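You operate a simulated robot arm through the tools that you are given. There is no shell and no other tool.

You are at the controls of a simulated robot arm. One attempt, no reset.

JOB
Release the stop button, zero the counter and jog to the target shown.
Fine: one press of the yellow box's reset button; touch no post with the arm; 9 jog presses at most; leave the arm enabled.

The check looks at the end state, three seconds after you hand in, the way a careful person would. Anything else that was tipped, shoved, dropped, spilled or broken makes it a failure.

ROBOT AND FRAMES
A 6-joint arm with a fingered hand, fixed in place. Base frame: the origin is on the floor under the middle of its stand, x ahead of it, y to its left, z up. Units: m, degrees, N and s.
With the tool pointing down near the work surface it reaches from about 0.3 to 0.7 m from the base axis. Its first joint turns from -166.0 to 166.0 degrees. Payload 4 kg.
Tool frame: the origin (TCP) lies between the finger pads and is the grasp point; the fingertips stand 0.022 m ahead of it; z points along the fingers, y is the line along which they close. The gripper opens to 0.112 m; its body begins 0.06 m behind the TCP. The gripper is a hand of 4 fingers: y runs from the thumb to the fingers, the wrist lies at [0, 0, -0.218] in the tool frame.
Orientation is that of the tool frame in the base frame, as a unit quaternion [x, y, z, w]. With the fingers straight down and closing along the base's y, the tool's x points along the base's -x, its y along +y and its z along -z.

CONTROLS
- The arm moves only by the tool drive_tool. Its argument "deltas" is a list of rows, each an object of numbers (a shift or turn left out is 0): "tx", "ty", "tz": the shift along the tool's x, y, z in m; "rx", "ry", "rz": the turn, a rotation vector about the tool's x, y, z in degrees. In form: [{"tx": .., "ty": .., "tz": .., "rx": .., "ry": .., "rz": ..}, ...]. A call has 1 to 20 rows; each row shifts and turns the commanded pose from where the row before left it, along the tool's axes as they then stand. Each row takes 0.2 s and may step no farther than 0.05 m and 8.6 degrees from the row before; otherwise, the whole call is refused. Where a pose cannot be reached the arm comes as near as it can. A force on the tool above 40 N (or 10 N above the force at the start of the call, whichever is more), or a blocked arm, ends the call early, and 0.2 s more pass. In this call time passes only in rows, and 0.2 s behind the last. The reply holds the time, the measured pose of the TCP, the force on the tool along the base axes, the opening and the grip force, in the units named above and with some noise, with the torque about the TCP (base axes, N m) and any sound that the robot's microphone picked up, and new pictures: "views" is both (left out), scene, wrist or none.
- Cameras (640 x 400 px; columns grow to the right, rows downward): "scene" is fixed at [0.0491, -0.6493, 1.5523]; the picture's right is [0.82, -0.58, 0.00], its down [-0.30, -0.42, -0.86] and it looks along [0.50, 0.70, -0.52] (base axes); focal length 320 px, centre (320, 200). "wrist" rides on the gripper at [0.069, 0.004, -0.083] in the tool frame; the picture's right is [-0.06, 1.00, 0.00], its down [-0.77, -0.05, -0.64] and it looks along [-0.64, -0.04, 0.77] (tool axes); focal length 243 px, centre (320, 200). There is no depth. A picture from a camera that has moved, and an enlarged one, comes with that camera's place and axes in the base frame and with its lens.
- move_fingers(finger1, finger2, finger3, thumb_bend): sets how far each is bent, from 0 (flat) to 1 (curled in); at 0.3 the hand is open as for a grip, at 0.7 the pads meet at the TCP. One left out holds its place. A second passes; each finger stops where it meets its share of the squeeze, and holds until it gets a number again. It is the only way to open and close the hand. It gives what a move gives, with no picture; readings hold the bend of each and the force on the fingers (four entries, about 0 where the hand has none), thumb and palm.
- inspect(camera, box): a new picture of the part [left, top, right, bottom] of that camera's present view, enlarged. No time passes.
- hand_in(): hands the job in; it is judged then, once.

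Places have to be worked out from the pictures, the camera data and where the tool is seen. Open the gripper and draw the arm clear of the work before you hand the job in, unless the task says otherwise.

The tools are called after ">>>" as name(argument=value, ...) on one line, values as JSON. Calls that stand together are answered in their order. drive_tool: Moves the arm, as the interface text tells. Its arguments: {"type":"object","properties":{"deltas":{"type":"array"},"views":{"type":"string","enum":["both","scene","wrist","none"]}},"required":["deltas"]} The other tools are called the same way: move_fingers (finger1, finger2, finger3, thumb_bend) moves the fingers one by one; inspect (camera, box) takes an enlarged picture of a part of a camera's view; hand_in () hands the job in.

At the start:

```text
time_s: 0.0
tcp_pos: [0.3876, 0.0997, 1.1917]
tool_rot: [0.0, 1.0, 0.001, 0.0]
contact_force: [0.2, 0.2, 1.1]
ft_torque: [0.01, 0.0, 0.01]
finger_gap: 0.1118
gripper_force: 0.1
shape: jaw
bend: [0.3, 0.3, 0.3, 0.3]
finger forces: [0.0, 0.0, 0.1, 0.0, 0.0, 0.0]
```

scene: 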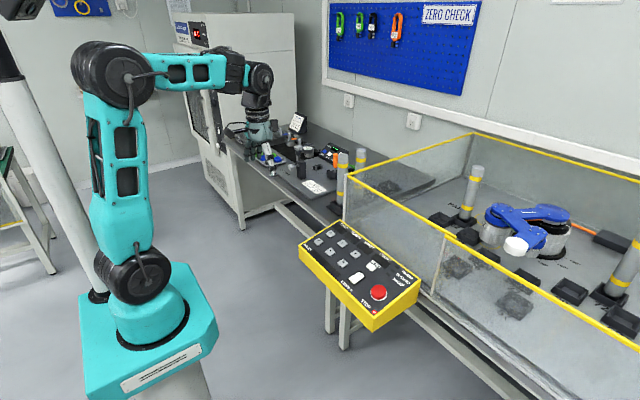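
wrist: 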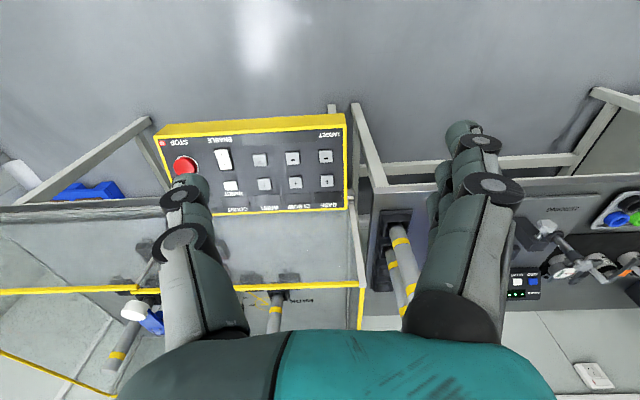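

The scene shows a yellow control box with a red stop button, jog keys and labels, and a fenced cell with a small blue arm behind it. I'll enlarge the box and the cell to read the labels first.

>>> inspect(camera="scene", box=[290, 210, 430, 335])

>>> inspect(camera="wrist", box=[145, 105, 365, 225])

>>> inspect(camera="scene", box=[420, 140, 640, 340])

>>> inspect(camera="scene", box=[220, 100, 380, 220])

>>> inspect(camera="scene", box=[160, 0, 500, 130])

```text
3.20 times, centred on (360, 272) of scene
camera zoom: at [0.0491, -0.6493, 1.5523], right [0.82, -0.58, 0.0], down [-0.3, -0.42, -0.86], along [0.5, 0.7, -0.52], focal length 1023 px, centre (192, -32)
```

zoom: 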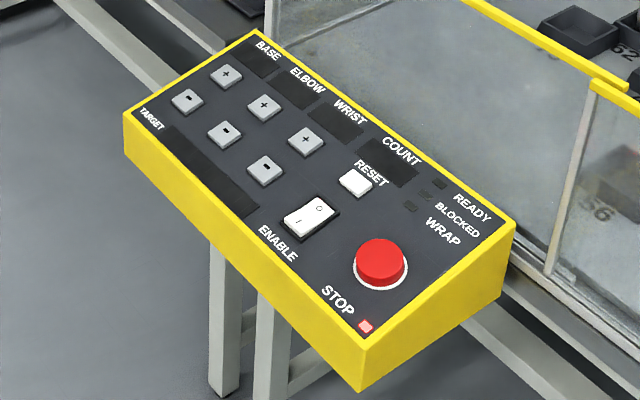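

```text
2.91 times, centred on (255, 165) of wrist
camera zoom: at [0.318, 0.104, 1.2755], right [0.06, 1.0, 0.0], down [0.77, -0.05, 0.64], along [0.64, -0.04, -0.77], focal length 706 px, centre (509, 302)
```

zoom: 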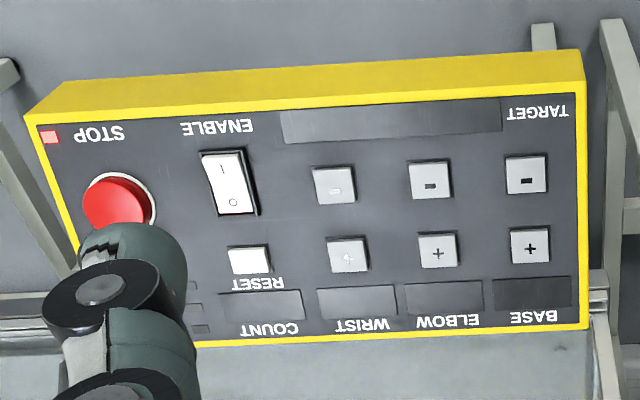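

```text
2.00 times, centred on (530, 240) of scene
camera zoom: at [0.0491, -0.6493, 1.5523], right [0.82, -0.58, 0.0], down [-0.3, -0.42, -0.86], along [0.5, 0.7, -0.52], focal length 639 px, centre (-100, 120)
```

zoom: 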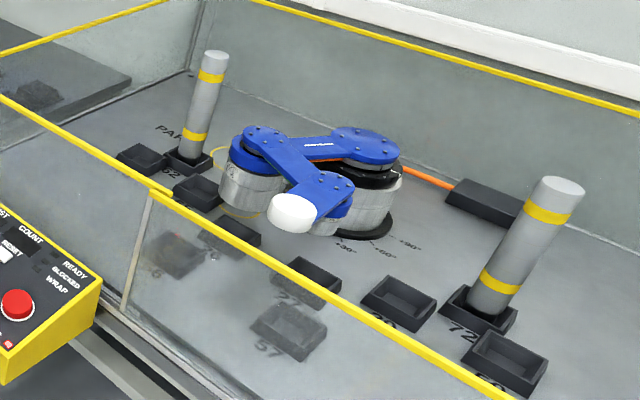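

```text
3.33 times, centred on (300, 160) of scene
camera zoom: at [0.0491, -0.6493, 1.5523], right [0.82, -0.58, 0.0], down [-0.3, -0.42, -0.86], along [0.5, 0.7, -0.52], focal length 1065 px, centre (387, 333)
```

zoom: 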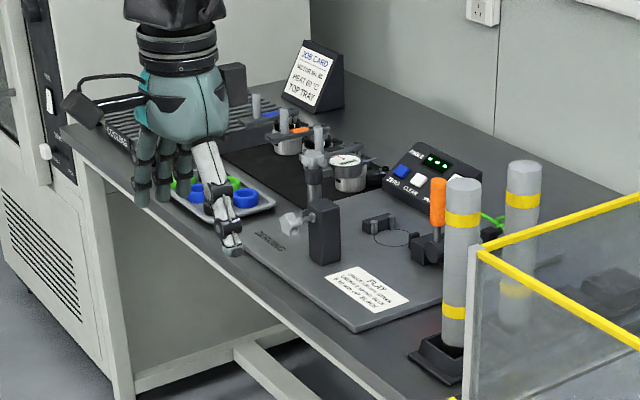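

```text
1.88 times, centred on (330, 65) of scene
camera zoom: at [0.0491, -0.6493, 1.5523], right [0.82, -0.58, 0.0], down [-0.3, -0.42, -0.86], along [0.5, 0.7, -0.52], focal length 602 px, centre (301, 454)
```

zoom: 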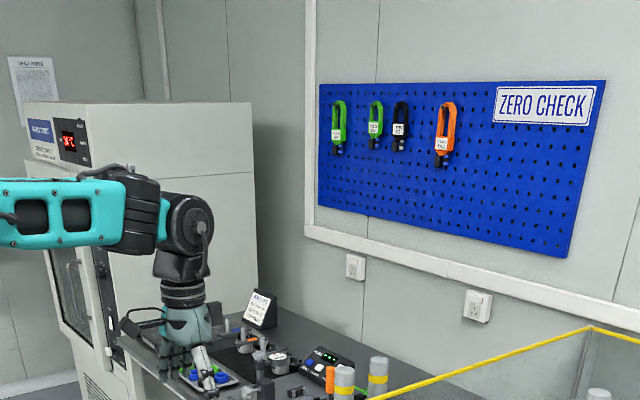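

The panel lies roughly at x 0.55–0.68, y −0.24…0.12, z ≈ 0.82, tilted towards the robot. I'll take closer looks at the stop knob, the rocker and the cell markings before moving.

>>> inspect(camera="scene", box=[345, 265, 415, 320])

>>> inspect(camera="scene", box=[430, 190, 530, 290])

>>> inspect(camera="scene", box=[530, 220, 640, 350])

>>> inspect(camera="scene", box=[300, 220, 370, 290])

>>> inspect(camera="wrist", box=[0, 150, 330, 400])

```text
7.27 times, centred on (380, 292) of scene
camera zoom: at [0.0491, -0.6493, 1.5523], right [0.82, -0.58, 0.0], down [-0.3, -0.42, -0.86], along [0.5, 0.7, -0.52], focal length 2324 px, centre (-116, -473)
```

zoom: 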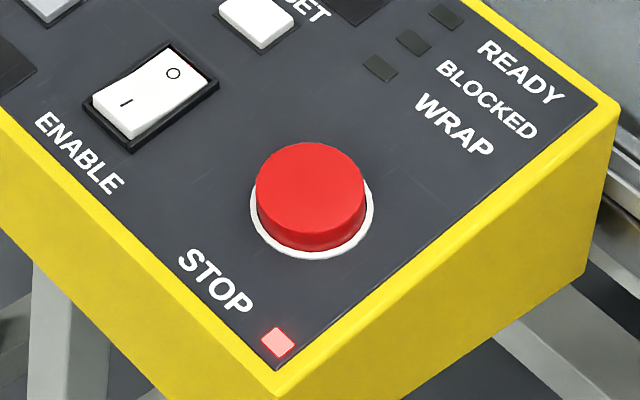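

```text
4.00 times, centred on (480, 240) of scene
camera zoom: at [0.0491, -0.6493, 1.5523], right [0.82, -0.58, 0.0], down [-0.3, -0.42, -0.86], along [0.5, 0.7, -0.52], focal length 1278 px, centre (-320, 40)
```

zoom: 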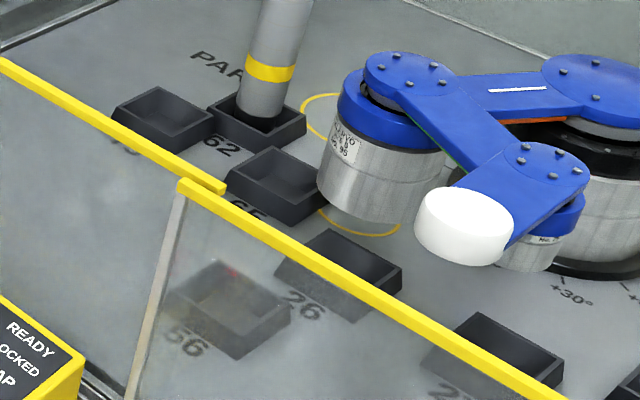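

```text
3.08 times, centred on (585, 285) of scene
camera zoom: at [0.0491, -0.6493, 1.5523], right [0.82, -0.58, 0.0], down [-0.3, -0.42, -0.86], along [0.5, 0.7, -0.52], focal length 983 px, centre (-495, -62)
```

zoom: 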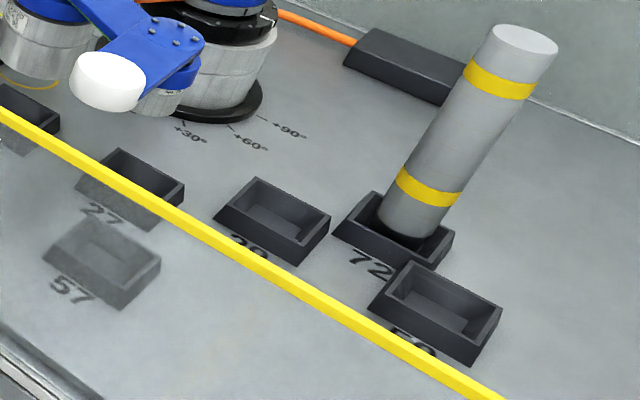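

```text
5.71 times, centred on (335, 255) of scene
camera zoom: at [0.0491, -0.6493, 1.5523], right [0.82, -0.58, 0.0], down [-0.3, -0.42, -0.86], along [0.5, 0.7, -0.52], focal length 1826 px, centre (234, -114)
```

zoom: 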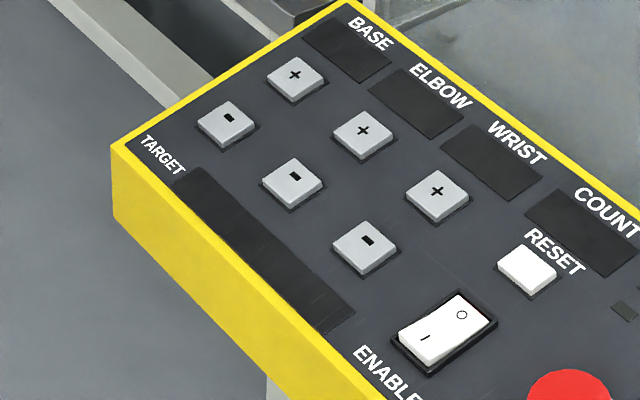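

```text
1.60 times, centred on (165, 275) of wrist
camera zoom: at [0.318, 0.104, 1.2755], right [0.06, 1.0, 0.0], down [0.77, -0.05, 0.64], along [0.64, -0.04, -0.77], focal length 388 px, centre (568, 80)
```

zoom: 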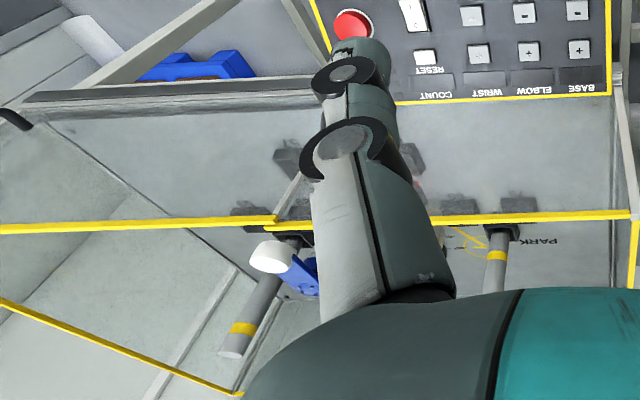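

The rocker's "I" end stands proud, so it is off, and the red STOP lamp is lit. I judge the cap to be at about (0.58, −0.20, 0.83), with the panel tilted 14° towards me and the fence rail at x≈0.765, z≈1.015. I'll move to above the stop button at a safe height and tilt the tool to match the panel.

>>> drive_tool(deltas=[{"tx": -0.014, "ty": -0.03, "tz": 0.016}, {"tx": -0.014, "ty": -0.03, "tz": 0.016}, {"tx": -0.014, "ty": -0.03, "tz": 0.016}, {"tx": -0.014, "ty": -0.03, "tz": 0.016}, {"tx": -0.014, "ty": -0.03, "tz": 0.016}, {"tx": -0.014, "ty": -0.03, "tz": 0.016}, {"tx": -0.014, "ty": -0.03, "tz": 0.016}, {"tx": -0.014, "ty": -0.03, "tz": 0.016}, {"tx": -0.014, "ty": -0.03, "tz": 0.016}, {"tx": -0.014, "ty": -0.03, "tz": 0.016}, {"ry": -7}, {"ry": -7}], views="both")

```text
time_s: 2.6
tcp_pos: [0.5274, -0.2002, 1.0321]
tool_rot: [0.0, 0.992, 0.0, 0.123]
contact_force: [0.5, -0.7, 0.2]
ft_torque: [0.02, 0.01, 0.02]
finger_gap: 0.112
gripper_force: 0.0
shape: jaw
bend: [0.3, 0.3, 0.3, 0.3]
finger forces: [0.0, 0.0, 0.1, 0.0, 0.0, 0.1]
camera wrist: at [0.4399, -0.196, 1.0962], right [0.06, 1.0, 0.02], down [0.59, -0.05, 0.81], along [0.81, -0.04, -0.59], focal length 243 px, centre (320, 200)
```

scene: 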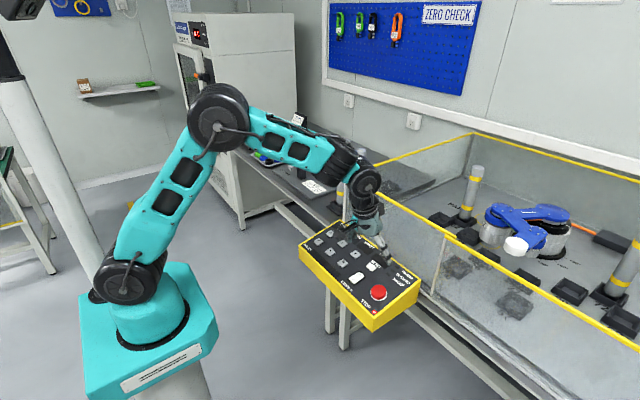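
wrist: 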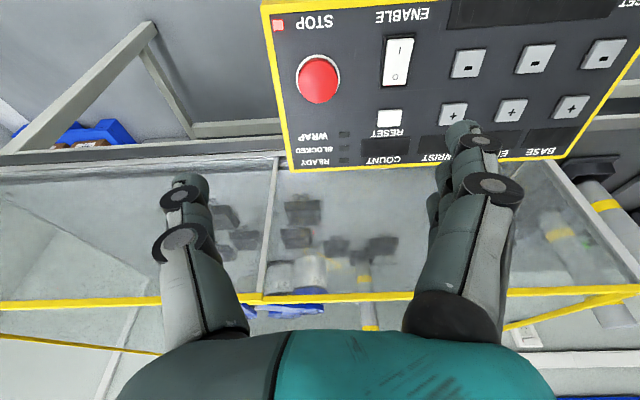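

The new view agrees: cap top ≈ (0.577, −0.202, 0.839), about 0.044 m wide, almost exactly on the tool axis 0.20 m ahead; the rocker and reset key lie about 0.09 m to the left. I'll narrow the hand so the fingers stay clear of the rocker and check how they look.

>>> move_fingers(finger1=0.47, finger2=0.47, finger3=0.47, thumb_bend=0.47)

>>> drive_tool(deltas=[{"tz": 0.03, "ty": -0.001}, {"tz": 0.03, "ty": -0.001}, {"tz": 0.03}, {"tz": 0.02}], views="both")

```text
time_s: 3.6
tcp_pos: [0.5272, -0.2007, 1.0323]
tool_rot: [0.0, 0.993, -0.001, 0.122]
contact_force: [-0.3, -0.8, 0.6]
ft_torque: [0.0, -0.05, 0.01]
finger_gap: 0.0665
gripper_force: 0.0
shape: fingers
bend: [0.47, 0.47, 0.47, 0.47]
finger forces: [0.1, 0.0, 0.0, 0.0, 0.0, 0.0]
```

```text
time_s: 4.6
tcp_pos: [0.553, -0.2017, 0.9249]
tool_rot: [0.0, 0.993, 0.0, 0.122]
contact_force: [0.1, -0.9, 0.0]
ft_torque: [0.03, 0.01, 0.02]
finger_gap: 0.0668
gripper_force: 0.0
shape: fingers
bend: [0.47, 0.47, 0.47, 0.47]
finger forces: [0.0, 0.0, 0.0, 0.2, 0.0, 0.1]
camera wrist: at [0.4666, -0.1977, 0.9893], right [0.06, 1.0, 0.02], down [0.59, -0.05, 0.81], along [0.81, -0.04, -0.59], focal length 243 px, centre (320, 200)
```

scene: 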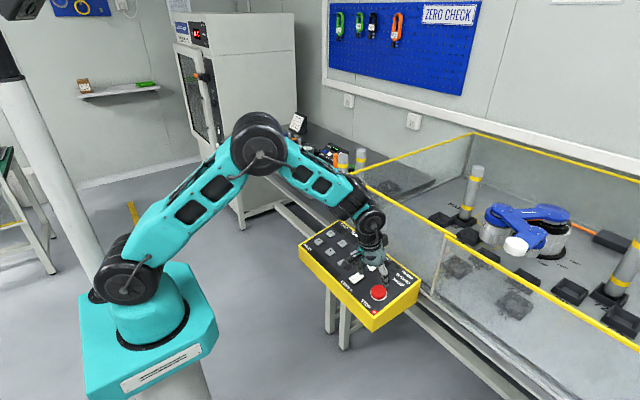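
wrist: 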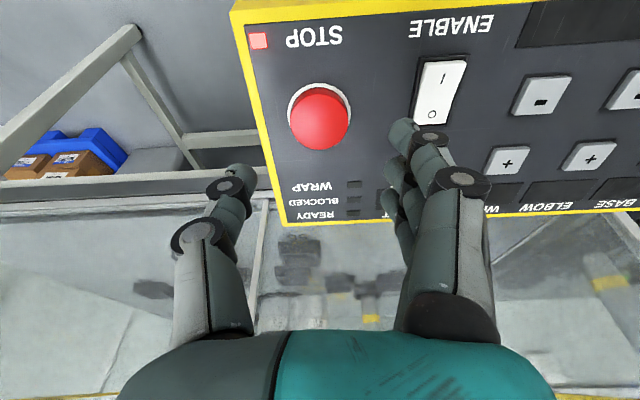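

The fingers straddle the cap line with room to the rocker; the remaining distance along the tool axis to the cap top is about 0.089 m. I'll pre-turn the hand −40° so there is clockwise twist range, then descend partly and look again.

>>> drive_tool(deltas=[{"tx": -0.001, "ty": -0.001}, {"rz": -8}, {"rz": -8}, {"rz": -8}, {"rz": -8}, {"rz": -8}, {"tz": 0.02}, {"tz": 0.02}, {"tz": 0.015}], views="both")

```text
time_s: 6.6
tcp_pos: [0.569, -0.2031, 0.8729]
tool_rot: [-0.34, 0.932, -0.042, 0.115]
contact_force: [-0.5, 0.2, 0.0]
ft_torque: [-0.04, 0.02, 0.01]
finger_gap: 0.0666
gripper_force: 0.0
shape: fingers
bend: [0.47, 0.47, 0.47, 0.47]
finger forces: [0.1, 0.0, 0.0, 0.0, 0.0, 0.0]
camera wrist: at [0.4946, -0.2446, 0.9397], right [-0.58, 0.81, -0.14], down [0.44, 0.46, 0.77], along [0.69, 0.38, -0.62], focal length 243 px, centre (320, 200)
```

scene: 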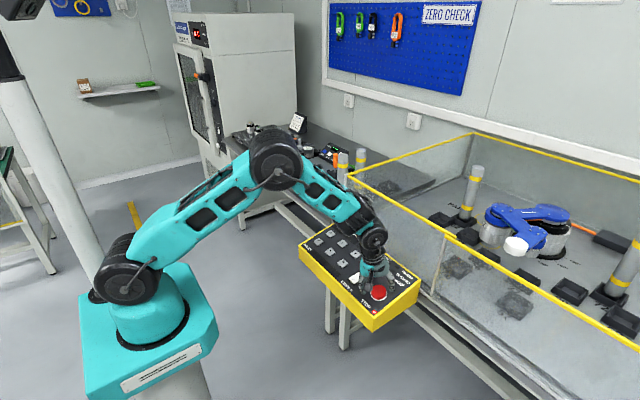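
wrist: 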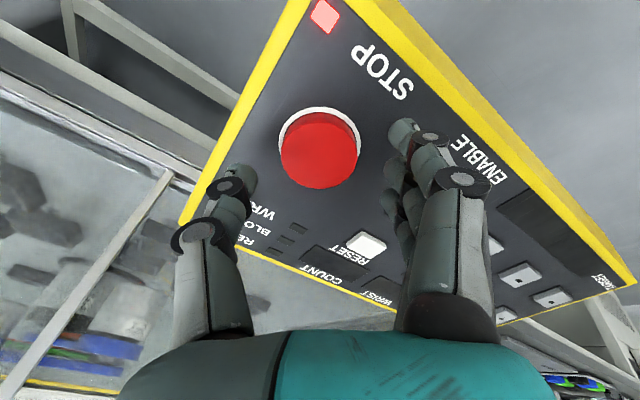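

The cap is centred in the wrist view with its top about 0.037–0.040 m ahead of the TCP. I'll descend 0.032 m so the fingertips reach roughly 0.014 m below the cap top, watching force.

>>> drive_tool(deltas=[{"tz": 0.012}, {"tz": 0.012}, {"tz": 0.008}], views="both")

```text
time_s: 7.4
tcp_pos: [0.5767, -0.206, 0.8492]
tool_rot: [-0.337, 0.933, -0.046, 0.117]
contact_force: [-5.6, -0.7, 14.9]
ft_torque: [0.32, 0.72, 0.17]
finger_gap: 0.0707
gripper_force: 7.3
shape: fingers
bend: [0.46, 0.46, 0.47, 0.47]
finger forces: [12.1, 3.7, 0.0, 0.0, 0.0, 0.0]
stopped in row 3: the force on the tool passed its limit at 52 N (the readings are from after the stop); the commanded pose is now the measured one
camera wrist: at [0.5024, -0.2466, 0.9165], right [-0.57, 0.81, -0.15], down [0.44, 0.46, 0.77], along [0.69, 0.38, -0.62], focal length 243 px, centre (320, 200)
```

scene: 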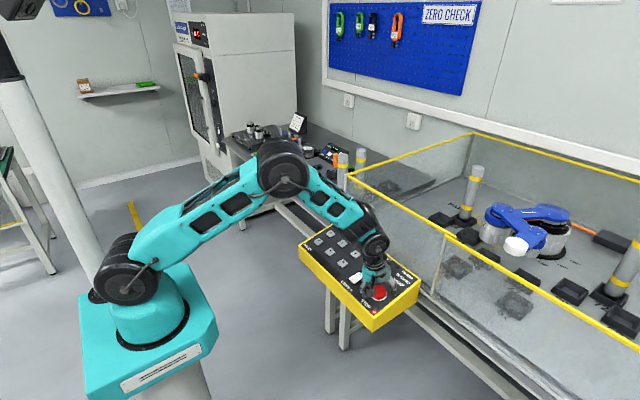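
wrist: 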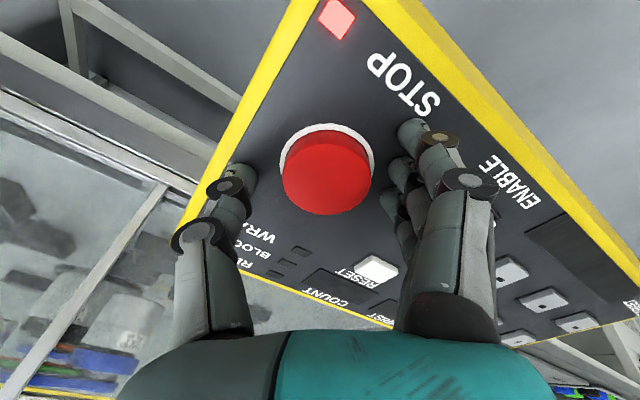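

Fingers 1 and 2 just touched the panel (about 15 N left), and the cap top is ~0.011 m ahead of the TCP, so the tips already overlap the cap. I'll back off 4 mm, centre 3 mm toward the cap, and then close on the cap.

>>> drive_tool(deltas=[{"tz": -0.004}, {"ty": 0.003}], views="none")

>>> move_fingers(finger1=0.58, finger2=0.58, finger3=0.58, thumb_bend=0.58)

>>> inspect(camera="wrist", box=[160, 0, 520, 300])

```text
time_s: 8.0
tcp_pos: [0.5751, -0.2029, 0.8513]
tool_rot: [-0.339, 0.933, -0.044, 0.117]
contact_force: [0.1, -0.5, -1.0]
ft_torque: [0.01, 0.03, 0.01]
finger_gap: 0.0665
gripper_force: 0.2
shape: fingers
bend: [0.47, 0.47, 0.47, 0.47]
finger forces: [0.0, 0.1, 0.0, 0.0, 0.0, 0.0]
```

```text
time_s: 9.0
tcp_pos: [0.5745, -0.2031, 0.8516]
tool_rot: [-0.339, 0.933, -0.045, 0.116]
contact_force: [-0.6, -0.3, -1.1]
ft_torque: [0.02, 0.0, 0.02]
finger_gap: 0.0417
gripper_force: 1.4
shape: fingers
bend: [0.57, 0.56, 0.57, 0.56]
finger forces: [0.0, 1.0, 0.0, 0.0, 1.7, 0.0]
```

```text
1.33 times, centred on (340, 150) of wrist
camera zoom: at [0.4996, -0.2438, 0.9187], right [-0.57, 0.81, -0.15], down [0.44, 0.46, 0.77], along [0.69, 0.38, -0.62], focal length 324 px, centre (293, 267)
```

zoom: 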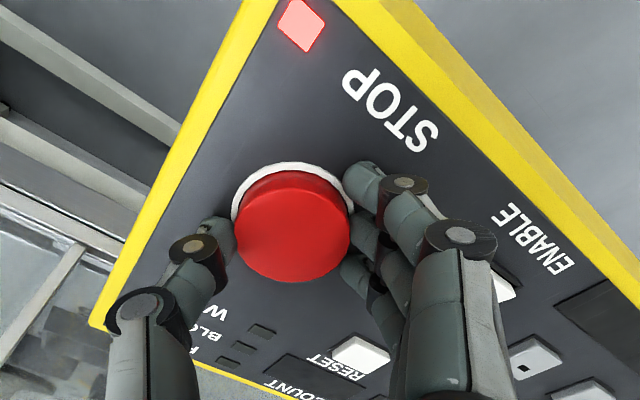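

Finger 2 and thumb are lightly touching the cap on both sides. I'll squeeze more firmly, then twist clockwise (positive rz) by about 40° and look at the STOP lamp.

>>> move_fingers(finger1=0.66, finger2=0.66, finger3=0.66, thumb_bend=0.66)

>>> drive_tool(deltas=[{"rz": 5}, {"rz": 5}, {"rz": 5}, {"rz": 5}, {"rz": 5}, {"rz": 5}, {"rz": 5}, {"rz": 5}], views="both")

```text
time_s: 10.0
tcp_pos: [0.574, -0.2024, 0.8527]
tool_rot: [-0.339, 0.933, -0.044, 0.117]
contact_force: [0.8, 0.5, -1.7]
ft_torque: [0.03, 0.03, 0.06]
finger_gap: 0.0339
gripper_force: 10.1
shape: fingers
bend: [0.62, 0.57, 0.61, 0.6]
finger forces: [2.3, 5.6, 2.7, 0.0, 10.5, 0.0]
```

```text
time_s: 11.8
tcp_pos: [0.5703, -0.2028, 0.8508]
tool_rot: [0.002, 0.993, -0.001, 0.122]
contact_force: [-29.5, -2.6, -9.2]
ft_torque: [-0.14, 0.58, 0.55]
finger_gap: 0.0246
gripper_force: 23.0
shape: fingers
bend: [0.67, 0.58, 0.6, 0.61]
finger forces: [26.8, 7.3, 4.0, 0.0, 7.9, 0.0]
camera wrist: at [0.4841, -0.198, 0.9143], right [0.07, 1.0, 0.01], down [0.59, -0.05, 0.81], along [0.81, -0.05, -0.59], focal length 243 px, centre (320, 200)
```

scene: 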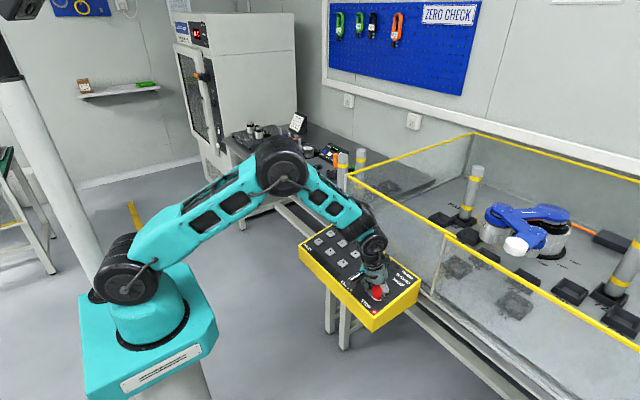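
wrist: 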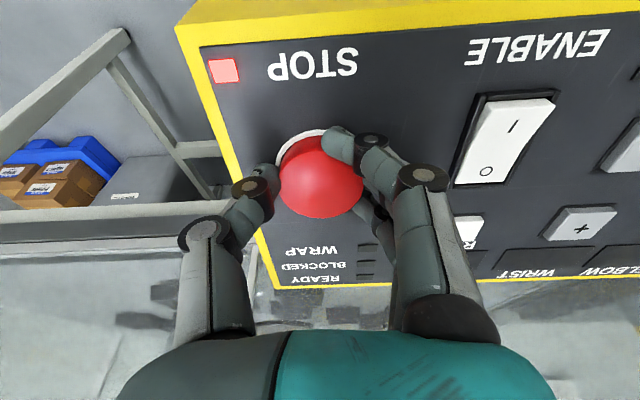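

The lamp is still red: finger 1 has hooked past the cap (27 N, −29 N in x), so the grip was lopsided. I'll ease fingers 1 and 3 and let finger 2 and the thumb hold the cap squarely before twisting further.

>>> move_fingers(finger1=0.52, finger2=0.52, finger3=0.52, thumb_bend=0.52)

>>> inspect(camera="wrist", box=[160, 20, 520, 300])

```text
time_s: 12.8
tcp_pos: [0.5736, -0.2028, 0.8542]
tool_rot: [0.0, 0.992, -0.003, 0.125]
contact_force: [-0.1, -0.7, 0.1]
ft_torque: [0.01, -0.03, 0.0]
finger_gap: 0.0512
gripper_force: 0.1
shape: fingers
bend: [0.52, 0.52, 0.52, 0.52]
finger forces: [0.0, 0.0, 0.0, 0.0, 0.0, 0.0]
```

```text
1.43 times, centred on (340, 160) of wrist
camera zoom: at [0.4869, -0.1982, 0.9154], right [0.06, 1.0, 0.01], down [0.58, -0.05, 0.81], along [0.81, -0.05, -0.58], focal length 347 px, centre (291, 257)
```

zoom: 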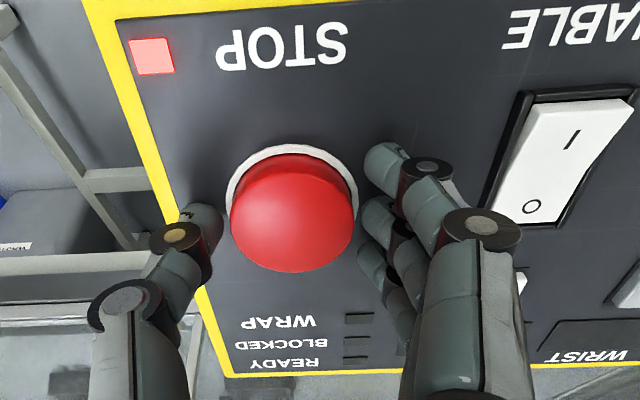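

With the precise tilt the cap top works out at about (0.573, −0.202, 0.835): it sits ~5 mm toward tool +x from my axis, which explains the lopsided grip. I'll centre on it, turn the open hand back −40°, lower 3 mm and regrip.

>>> drive_tool(deltas=[{"tx": 0.005}, {"rz": -8}, {"rz": -8}, {"rz": -8}, {"rz": -8}, {"rz": -8}, {"tz": 0.003}], views="wrist")

```text
time_s: 14.4
tcp_pos: [0.5701, -0.2036, 0.849]
tool_rot: [-0.339, 0.932, -0.046, 0.117]
contact_force: [-5.5, -1.2, 14.4]
ft_torque: [0.15, 0.64, 0.15]
finger_gap: 0.0521
gripper_force: 7.7
shape: fingers
bend: [0.54, 0.52, 0.52, 0.52]
finger forces: [13.1, 2.1, 0.1, 0.0, 0.0, 0.0]
camera wrist: at [0.4955, -0.2446, 0.9156], right [-0.57, 0.81, -0.15], down [0.44, 0.46, 0.77], along [0.69, 0.38, -0.62], focal length 243 px, centre (320, 200)
```

wrist: 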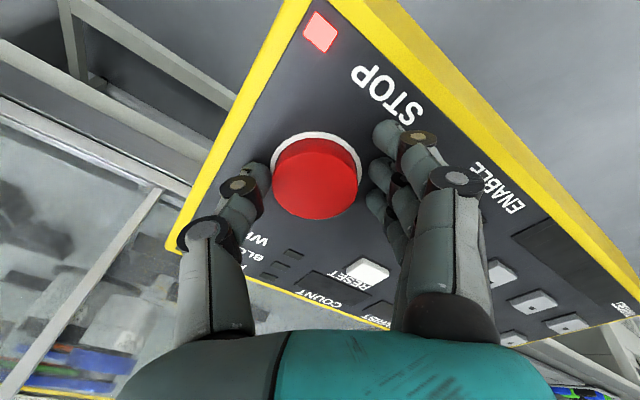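

Finger 1 is resting on the panel with ~13 N but the cap is now centred between the fingers. I'll lift 2.5 mm and regrip mainly with finger 2 and the thumb, the outer fingers lighter.

>>> drive_tool(deltas=[{"tz": -0.0025}], views="none")

>>> move_fingers(finger1=0.6, finger2=0.68, finger3=0.6, thumb_bend=0.66)

>>> inspect(camera="wrist", box=[160, 20, 520, 300])

```text
time_s: 14.8
tcp_pos: [0.57, -0.2025, 0.8488]
tool_rot: [-0.339, 0.932, -0.044, 0.117]
contact_force: [0.9, 0.2, -0.9]
ft_torque: [0.0, -0.05, -0.01]
finger_gap: 0.0518
gripper_force: 0.5
shape: fingers
bend: [0.52, 0.52, 0.52, 0.52]
finger forces: [0.0, 0.0, 0.0, 0.1, 0.4, 0.0]
```

```text
time_s: 15.8
tcp_pos: [0.5701, -0.2033, 0.8507]
tool_rot: [-0.339, 0.933, -0.045, 0.117]
contact_force: [3.4, -6.5, -2.4]
ft_torque: [-0.09, 0.0, -0.07]
finger_gap: 0.0391
gripper_force: 9.2
shape: fingers
bend: [0.6, 0.59, 0.59, 0.59]
finger forces: [0.1, 5.2, 0.2, 0.0, 12.3, 0.0]
```

```text
1.43 times, centred on (340, 160) of wrist
camera zoom: at [0.495, -0.2445, 0.9169], right [-0.57, 0.81, -0.15], down [0.44, 0.46, 0.77], along [0.69, 0.38, -0.62], focal length 347 px, centre (291, 257)
```

zoom: 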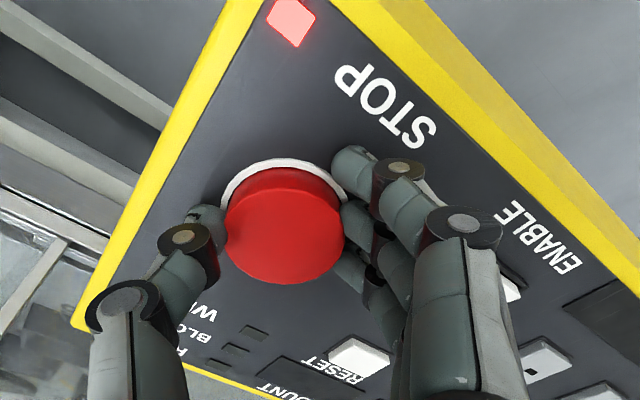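

The grip is now square, with the tool pushed slightly toward −y, so I'll shift 1.5 mm that way and twist clockwise by 80°.

>>> drive_tool(deltas=[{"ty": -0.0015}, {"rz": 5}, {"rz": 5}, {"rz": 5}, {"rz": 5}, {"rz": 5}, {"rz": 5}, {"rz": 5}, {"rz": 5}, {"rz": 5}, {"rz": 5}, {"rz": 5}, {"rz": 5}], views="both")

```text
time_s: 18.6
tcp_pos: [0.5712, -0.205, 0.851]
tool_rot: [0.174, 0.977, 0.019, 0.123]
contact_force: [0.7, 3.6, -1.8]
ft_torque: [0.02, 0.0, 0.34]
finger_gap: 0.0341
gripper_force: 9.8
shape: fingers
bend: [0.6, 0.57, 0.57, 0.62]
finger forces: [0.0, 9.9, 1.9, 0.0, 7.9, 0.1]
camera wrist: at [0.4893, -0.1758, 0.9155], right [0.39, 0.92, 0.1], down [0.52, -0.31, 0.8], along [0.76, -0.26, -0.59], focal length 243 px, centre (320, 200)
```

scene: 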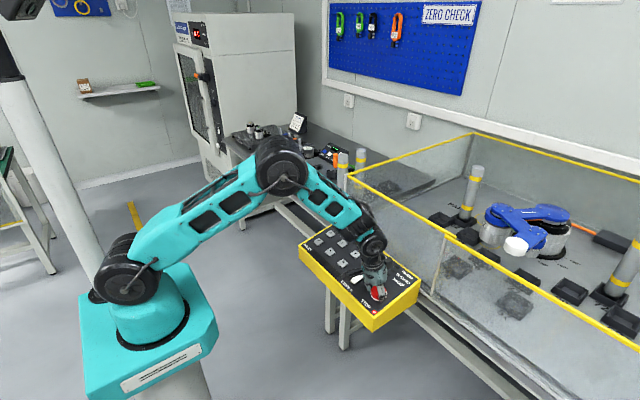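
wrist: 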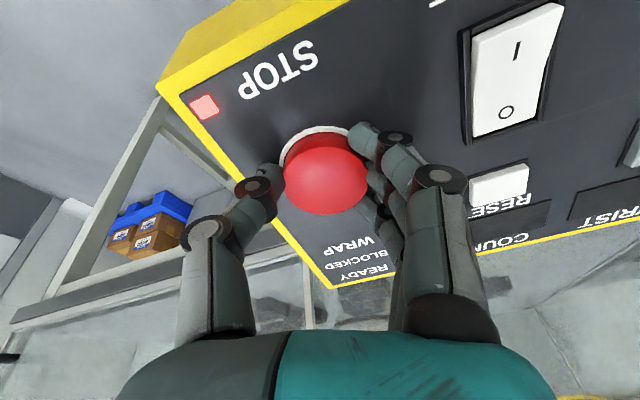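

The twist met about 0.34 N·m of resistance and the lamp still looks lit. I'll take a close look at the lamp and the cap before choosing between a stronger grip and a pull.

>>> inspect(camera="scene", box=[340, 255, 420, 325])

>>> inspect(camera="wrist", box=[170, 60, 470, 280])

```text
5.71 times, centred on (380, 290) of scene
camera zoom: at [0.0491, -0.6493, 1.5523], right [0.82, -0.58, 0.0], down [-0.3, -0.42, -0.86], along [0.5, 0.7, -0.52], focal length 1826 px, centre (-23, -314)
```

zoom: 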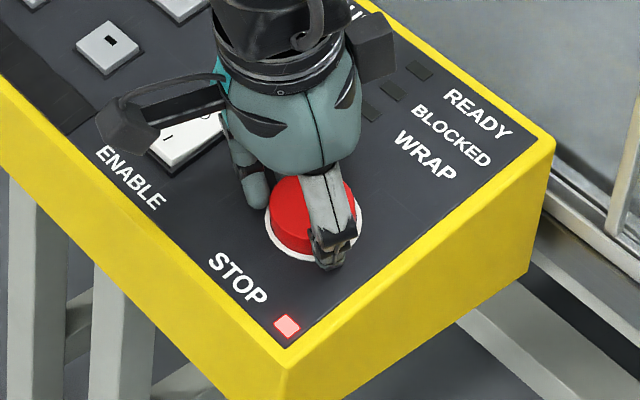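

```text
1.82 times, centred on (320, 170) of wrist
camera zoom: at [0.4893, -0.1758, 0.9155], right [0.39, 0.92, 0.1], down [0.52, -0.31, 0.8], along [0.76, -0.26, -0.59], focal length 441 px, centre (320, 254)
```

zoom: 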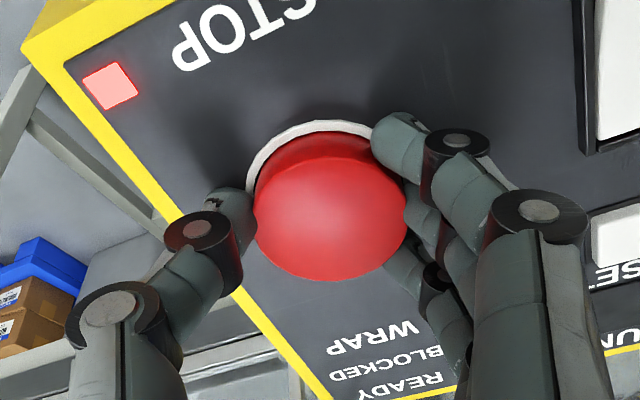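

The lamp is definitely still lit. I'll squeeze harder and twist another 40° clockwise with the firmer grip.

>>> move_fingers(finger1=0.66, finger2=0.8, finger3=0.66, thumb_bend=0.8)

>>> drive_tool(deltas=[{"rz": 5}, {"rz": 5}, {"rz": 5}, {"rz": 5}, {"rz": 5}, {"rz": 5}, {"rz": 5}, {"rz": 5}], views="both")

```text
time_s: 19.6
tcp_pos: [0.5711, -0.2057, 0.8507]
tool_rot: [0.174, 0.977, 0.019, 0.123]
contact_force: [4.0, -8.0, -0.2]
ft_torque: [-0.05, -0.11, 0.17]
finger_gap: 0.0296
gripper_force: 19.3
shape: fingers
bend: [0.62, 0.55, 0.58, 0.64]
finger forces: [2.0, 9.0, 6.1, 0.0, 22.4, 0.1]
```

```text
time_s: 21.4
tcp_pos: [0.5686, -0.2011, 0.8481]
tool_rot: [0.497, 0.86, 0.061, 0.104]
contact_force: [-21.3, 29.3, -7.8]
ft_torque: [0.38, 0.4, 0.98]
finger_gap: 0.0192
gripper_force: 33.3
shape: fingers
bend: [0.67, 0.55, 0.56, 0.66]
finger forces: [30.9, 12.4, 6.6, 0.1, 17.0, 0.0]
camera wrist: at [0.5186, -0.1385, 0.9224], right [0.87, 0.44, 0.22], down [0.18, -0.69, 0.7], along [0.46, -0.57, -0.68], focal length 243 px, centre (320, 200)
```

scene: 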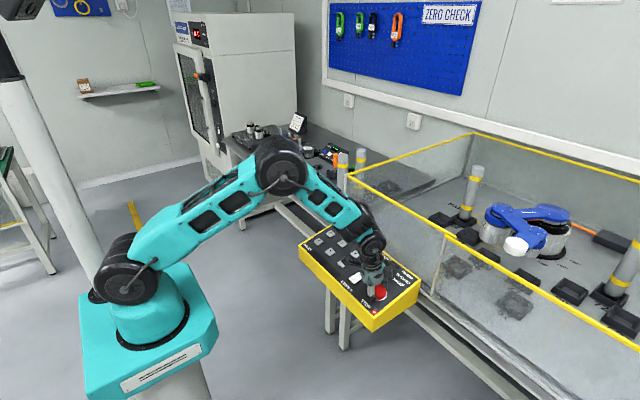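
wrist: 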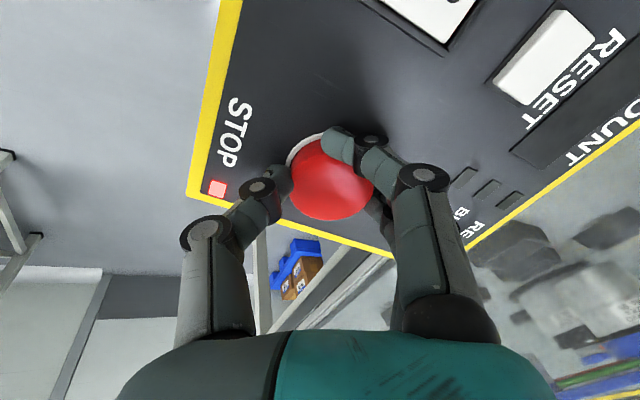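

Even about 1 N·m clockwise has not released it, and finger 1 has hooked again. I'll ease finger 1 and try pulling straight up on the cap along the panel normal.

>>> move_fingers(finger1=0.58, finger2=0.75, finger3=0.6, thumb_bend=0.75)

>>> drive_tool(deltas=[{"tz": -0.003}, {"tz": -0.003}, {"tz": -0.003}, {"tz": -0.003}, {"tz": -0.003}], views="both")

```text
time_s: 22.4
tcp_pos: [0.5676, -0.2003, 0.8492]
tool_rot: [0.496, 0.86, 0.06, 0.105]
contact_force: [-23.9, 33.1, -7.1]
ft_torque: [0.51, 0.47, 0.8]
finger_gap: 0.0197
gripper_force: 30.3
shape: fingers
bend: [0.66, 0.53, 0.54, 0.66]
finger forces: [33.1, 10.4, 4.3, 0.1, 12.4, 0.1]
```

```text
time_s: 23.6
tcp_pos: [0.5684, -0.2059, 0.8666]
tool_rot: [0.497, 0.858, 0.06, 0.112]
contact_force: [0.3, -0.4, -0.4]
ft_torque: [0.02, 0.0, -0.03]
finger_gap: 0.0181
gripper_force: 0.1
shape: fingers
bend: [0.57, 0.66, 0.6, 0.75]
finger forces: [0.0, 0.0, 0.0, 0.0, 0.0, 0.0]
camera wrist: at [0.5171, -0.143, 0.9386], right [0.87, 0.44, 0.22], down [0.17, -0.68, 0.71], along [0.47, -0.58, -0.67], focal length 243 px, centre (320, 200)
```

scene: 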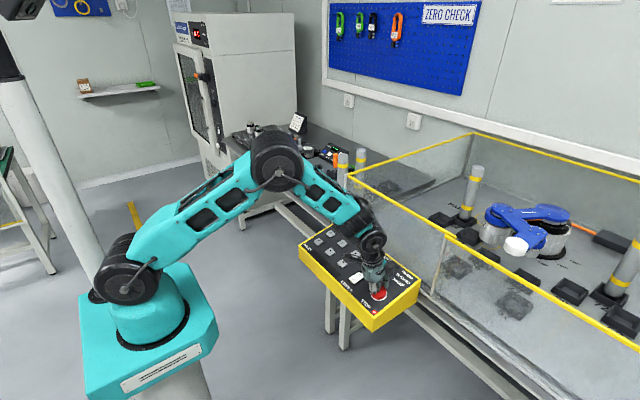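
wrist: 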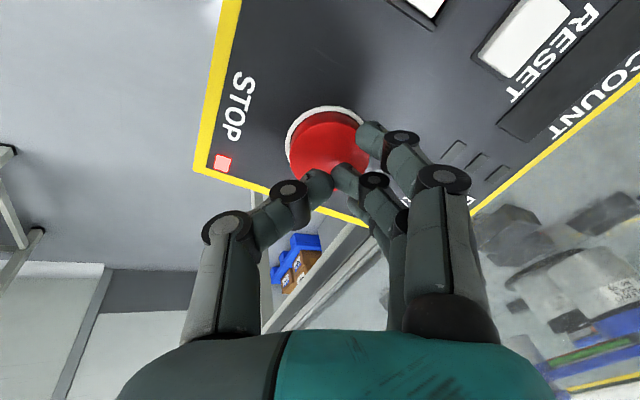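

The fingers slipped off over the top without lifting the cap. I'll open up, rise a little and look again at the cap and lamp.

>>> move_fingers(finger1=0.47, finger2=0.47, finger3=0.47, thumb_bend=0.47)

>>> drive_tool(deltas=[{"tz": -0.02}, {"rz": -8}, {"rz": -8}, {"rz": -8}, {"rz": -8}, {"rz": -8}, {"rz": -8}, {"rz": -8}], views="both")

>>> inspect(camera="wrist", box=[190, 20, 450, 220])

>>> inspect(camera="scene", box=[340, 240, 420, 325])

```text
time_s: 24.6
tcp_pos: [0.5665, -0.2045, 0.8652]
tool_rot: [0.497, 0.859, 0.061, 0.11]
contact_force: [0.0, 1.1, -0.2]
ft_torque: [0.05, -0.02, 0.01]
finger_gap: 0.0652
gripper_force: 0.1
shape: fingers
bend: [0.47, 0.47, 0.47, 0.47]
finger forces: [0.0, 0.1, 0.0, 0.0, 0.0, 0.1]
```

```text
time_s: 26.4
tcp_pos: [0.5624, -0.2039, 0.8848]
tool_rot: [0.034, 0.992, 0.002, 0.124]
contact_force: [-0.3, -0.3, -0.2]
ft_torque: [0.0, 0.01, 0.01]
finger_gap: 0.0653
gripper_force: 0.1
shape: fingers
bend: [0.47, 0.47, 0.47, 0.47]
finger forces: [0.0, 0.0, 0.0, 0.0, 0.0, 0.0]
camera wrist: at [0.4745, -0.1947, 0.9477], right [0.13, 0.99, 0.03], down [0.58, -0.1, 0.81], along [0.81, -0.09, -0.58], focal length 243 px, centre (320, 200)
```

scene: 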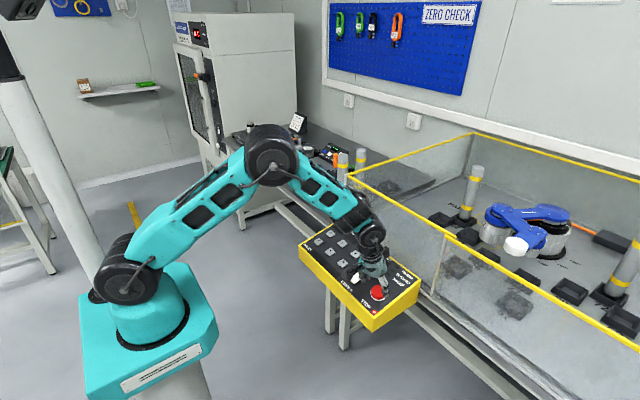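
wrist: 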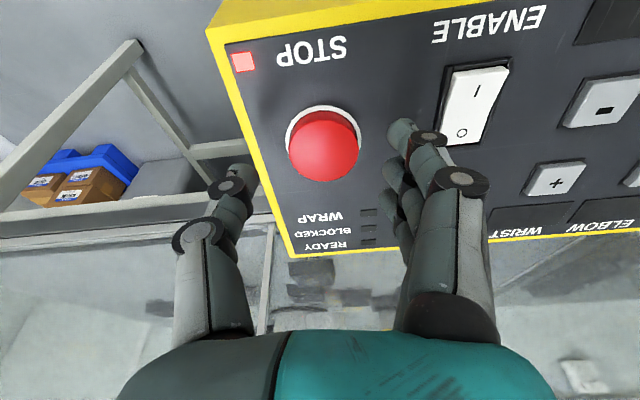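

```text
2.00 times, centred on (320, 120) of wrist
camera zoom: at [0.4745, -0.1947, 0.9477], right [0.13, 0.99, 0.03], down [0.58, -0.1, 0.81], along [0.81, -0.09, -0.58], focal length 485 px, centre (320, 360)
```

zoom: 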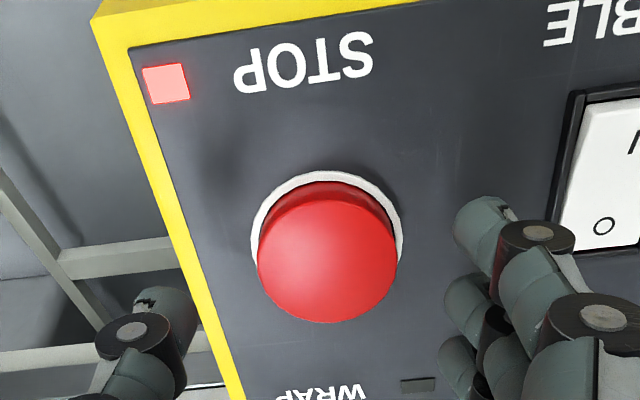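

```text
4.71 times, centred on (380, 282) of scene
camera zoom: at [0.0491, -0.6493, 1.5523], right [0.82, -0.58, 0.0], down [-0.3, -0.42, -0.86], along [0.5, 0.7, -0.52], focal length 1504 px, centre (38, -188)
```

zoom: 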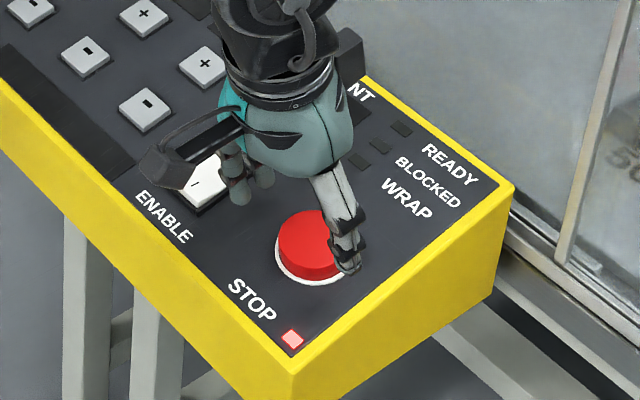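

The lamp is still lit and the cap looks unmoved, so the earlier twists mostly slipped off-axis. Combining the views, the cap axis is at y≈−0.202 and my TCP had drifted ~3 mm from it; I'll re-centre, turn to −40°, and lower just short of the panel.

>>> drive_tool(deltas=[{"tx": 0.0011, "ty": 0.0016}, {"rz": -7.3}, {"rz": -7.3}, {"rz": -7.3}, {"rz": -7.3}, {"rz": -7.3}, {"rz": -7.3}, {"tz": 0.012}, {"tz": 0.012}, {"tz": 0.011}], views="none")

>>> inspect(camera="wrist", box=[190, 60, 450, 260])

```text
time_s: 28.6
tcp_pos: [0.5709, -0.2019, 0.8504]
tool_rot: [-0.337, 0.933, -0.045, 0.116]
contact_force: [0.4, 0.7, -0.6]
ft_torque: [0.02, -0.01, 0.02]
finger_gap: 0.065
gripper_force: 0.1
shape: fingers
bend: [0.47, 0.47, 0.47, 0.47]
finger forces: [0.0, 0.0, 0.0, 0.1, 0.0, 0.0]
```

```text
2.00 times, centred on (320, 160) of wrist
camera zoom: at [0.4953, -0.2433, 0.9167], right [-0.57, 0.81, -0.15], down [0.44, 0.46, 0.77], along [0.69, 0.38, -0.62], focal length 485 px, centre (320, 280)
```

zoom: 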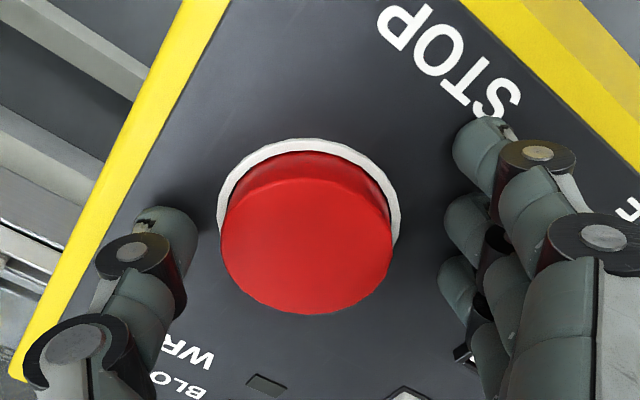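

The zoom shows the cap centre ~3 mm toward the thumb and ~3.5 mm toward tool −x from the finger axis, which puts the cap axis at about (0.579, −0.202). I'll make this shift and check again.

>>> drive_tool(deltas=[{"tx": -0.0036, "ty": -0.003}], views="none")

>>> inspect(camera="wrist", box=[190, 60, 450, 260])

```text
time_s: 29.0
tcp_pos: [0.5735, -0.203, 0.8503]
tool_rot: [-0.337, 0.933, -0.045, 0.116]
contact_force: [0.5, -0.3, -0.4]
ft_torque: [0.01, 0.0, 0.0]
finger_gap: 0.0652
gripper_force: 0.1
shape: fingers
bend: [0.47, 0.47, 0.47, 0.47]
finger forces: [0.1, 0.0, 0.0, 0.0, 0.0, 0.1]
```

```text
2.00 times, centred on (320, 160) of wrist
camera zoom: at [0.4995, -0.2433, 0.9178], right [-0.57, 0.81, -0.15], down [0.44, 0.46, 0.77], along [0.69, 0.37, -0.62], focal length 485 px, centre (320, 280)
```

zoom: 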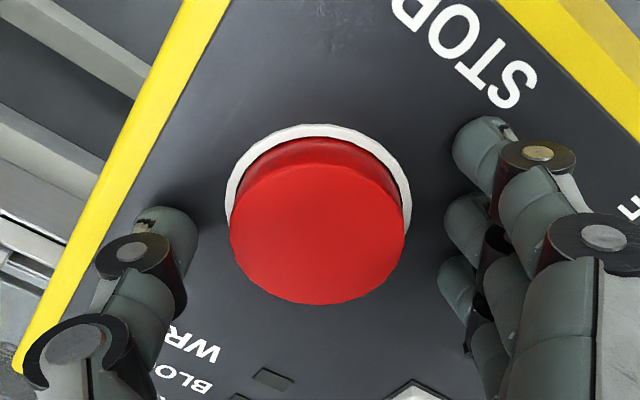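

The cap is now centred in the hand. I'll close gently and check that the lateral force stays balanced.

>>> move_fingers(finger1=0.62, finger2=0.62, finger3=0.62, thumb_bend=0.6)

>>> move_fingers(finger1=0.7, finger2=0.75, finger3=0.7, thumb_bend=0.7)

>>> inspect(camera="wrist", box=[190, 60, 450, 260])

```text
time_s: 30.0
tcp_pos: [0.5756, -0.2028, 0.8513]
tool_rot: [-0.337, 0.933, -0.045, 0.116]
contact_force: [2.4, 0.1, -0.3]
ft_torque: [-0.01, 0.0, 0.01]
finger_gap: 0.0353
gripper_force: 4.9
shape: fingers
bend: [0.61, 0.57, 0.6, 0.57]
finger forces: [0.4, 3.2, 0.9, 0.1, 4.9, 0.0]
```

```text
time_s: 31.0
tcp_pos: [0.5747, -0.2025, 0.8505]
tool_rot: [-0.336, 0.933, -0.045, 0.117]
contact_force: [-0.6, 4.0, -2.5]
ft_torque: [0.07, 0.06, 0.06]
finger_gap: 0.033
gripper_force: 17.1
shape: fingers
bend: [0.64, 0.59, 0.63, 0.61]
finger forces: [4.7, 9.6, 4.9, 0.0, 15.1, 0.0]
```

```text
2.00 times, centred on (320, 160) of wrist
camera zoom: at [0.4994, -0.2432, 0.9177], right [-0.57, 0.81, -0.15], down [0.44, 0.45, 0.77], along [0.69, 0.38, -0.62], focal length 485 px, centre (320, 280)
```

zoom: 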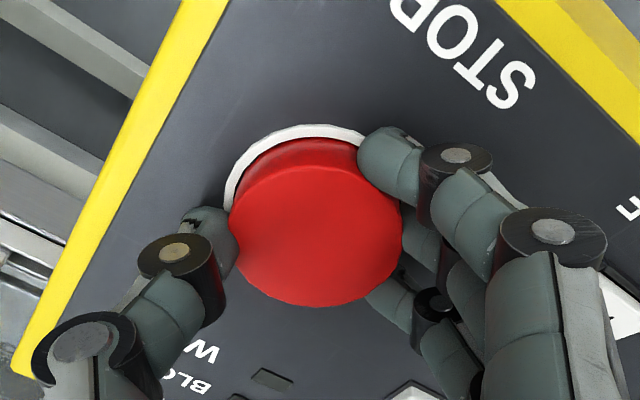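

The grip is now well balanced (4.7/9.6/4.9 N against 15 N). I'll twist clockwise 30° and read the torque.

>>> drive_tool(deltas=[{"rz": 5}, {"rz": 5}, {"rz": 5}, {"rz": 5}, {"rz": 5}, {"rz": 5}], views="wrist")

```text
time_s: 32.4
tcp_pos: [0.5729, -0.2045, 0.8488]
tool_rot: [-0.083, 0.989, -0.012, 0.122]
contact_force: [-23.2, -2.8, -7.2]
ft_torque: [-0.2, 0.46, 0.75]
finger_gap: 0.0266
gripper_force: 27.8
shape: fingers
bend: [0.67, 0.59, 0.62, 0.62]
finger forces: [23.5, 9.9, 6.4, 0.0, 15.4, 0.1]
camera wrist: at [0.485, -0.2099, 0.9139], right [-0.1, 0.99, -0.03], down [0.58, 0.08, 0.81], along [0.81, 0.06, -0.59], focal length 243 px, centre (320, 200)
```

wrist: 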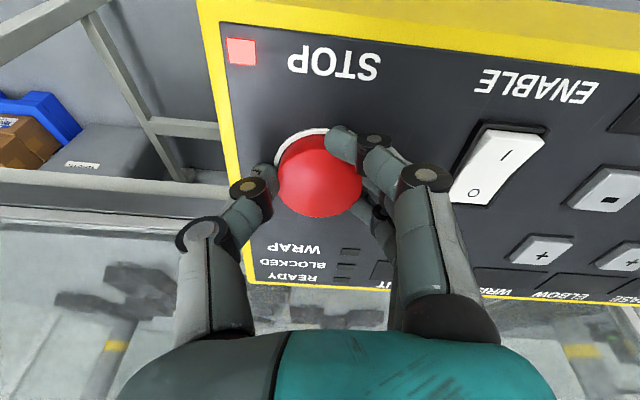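

Torque climbed to 0.75 N·m with finger 1 curling past the cap edge, and still no release. I'll try the other direction (counter-clockwise) with the same grip.

>>> drive_tool(deltas=[{"rz": -5}, {"rz": -5}, {"rz": -5}, {"rz": -5}, {"rz": -5}, {"rz": -5}, {"rz": -5}, {"rz": -5}, {"rz": -5}, {"rz": -5}, {"rz": -5}, {"rz": -5}], views="wrist")

```text
time_s: 35.0
tcp_pos: [0.5807, -0.1906, 0.852]
tool_rot: [-0.525, 0.842, -0.067, 0.102]
contact_force: [-9.4, -5.8, -1.7]
ft_torque: [-0.14, 0.24, 0.04]
finger_gap: 0.0372
gripper_force: 13.4
shape: fingers
bend: [0.6, 0.6, 0.7, 0.64]
finger forces: [10.7, 6.5, 0.0, 0.0, 9.2, 0.0]
out of reach, approached as far as the arm can: row 11, 12
camera wrist: at [0.5272, -0.2509, 0.9245], right [-0.84, 0.49, -0.21], down [0.21, 0.67, 0.71], along [0.5, 0.55, -0.67], focal length 243 px, centre (320, 200)
```

wrist: 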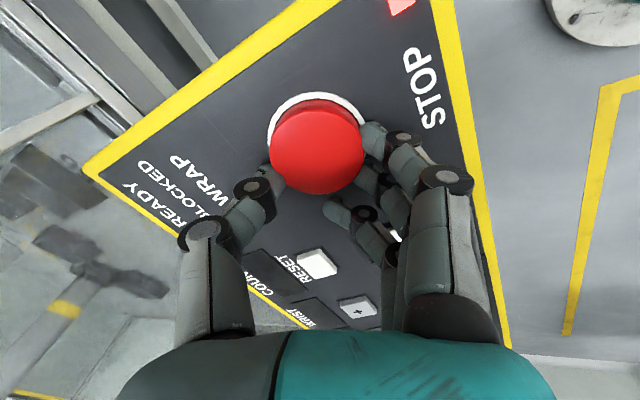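

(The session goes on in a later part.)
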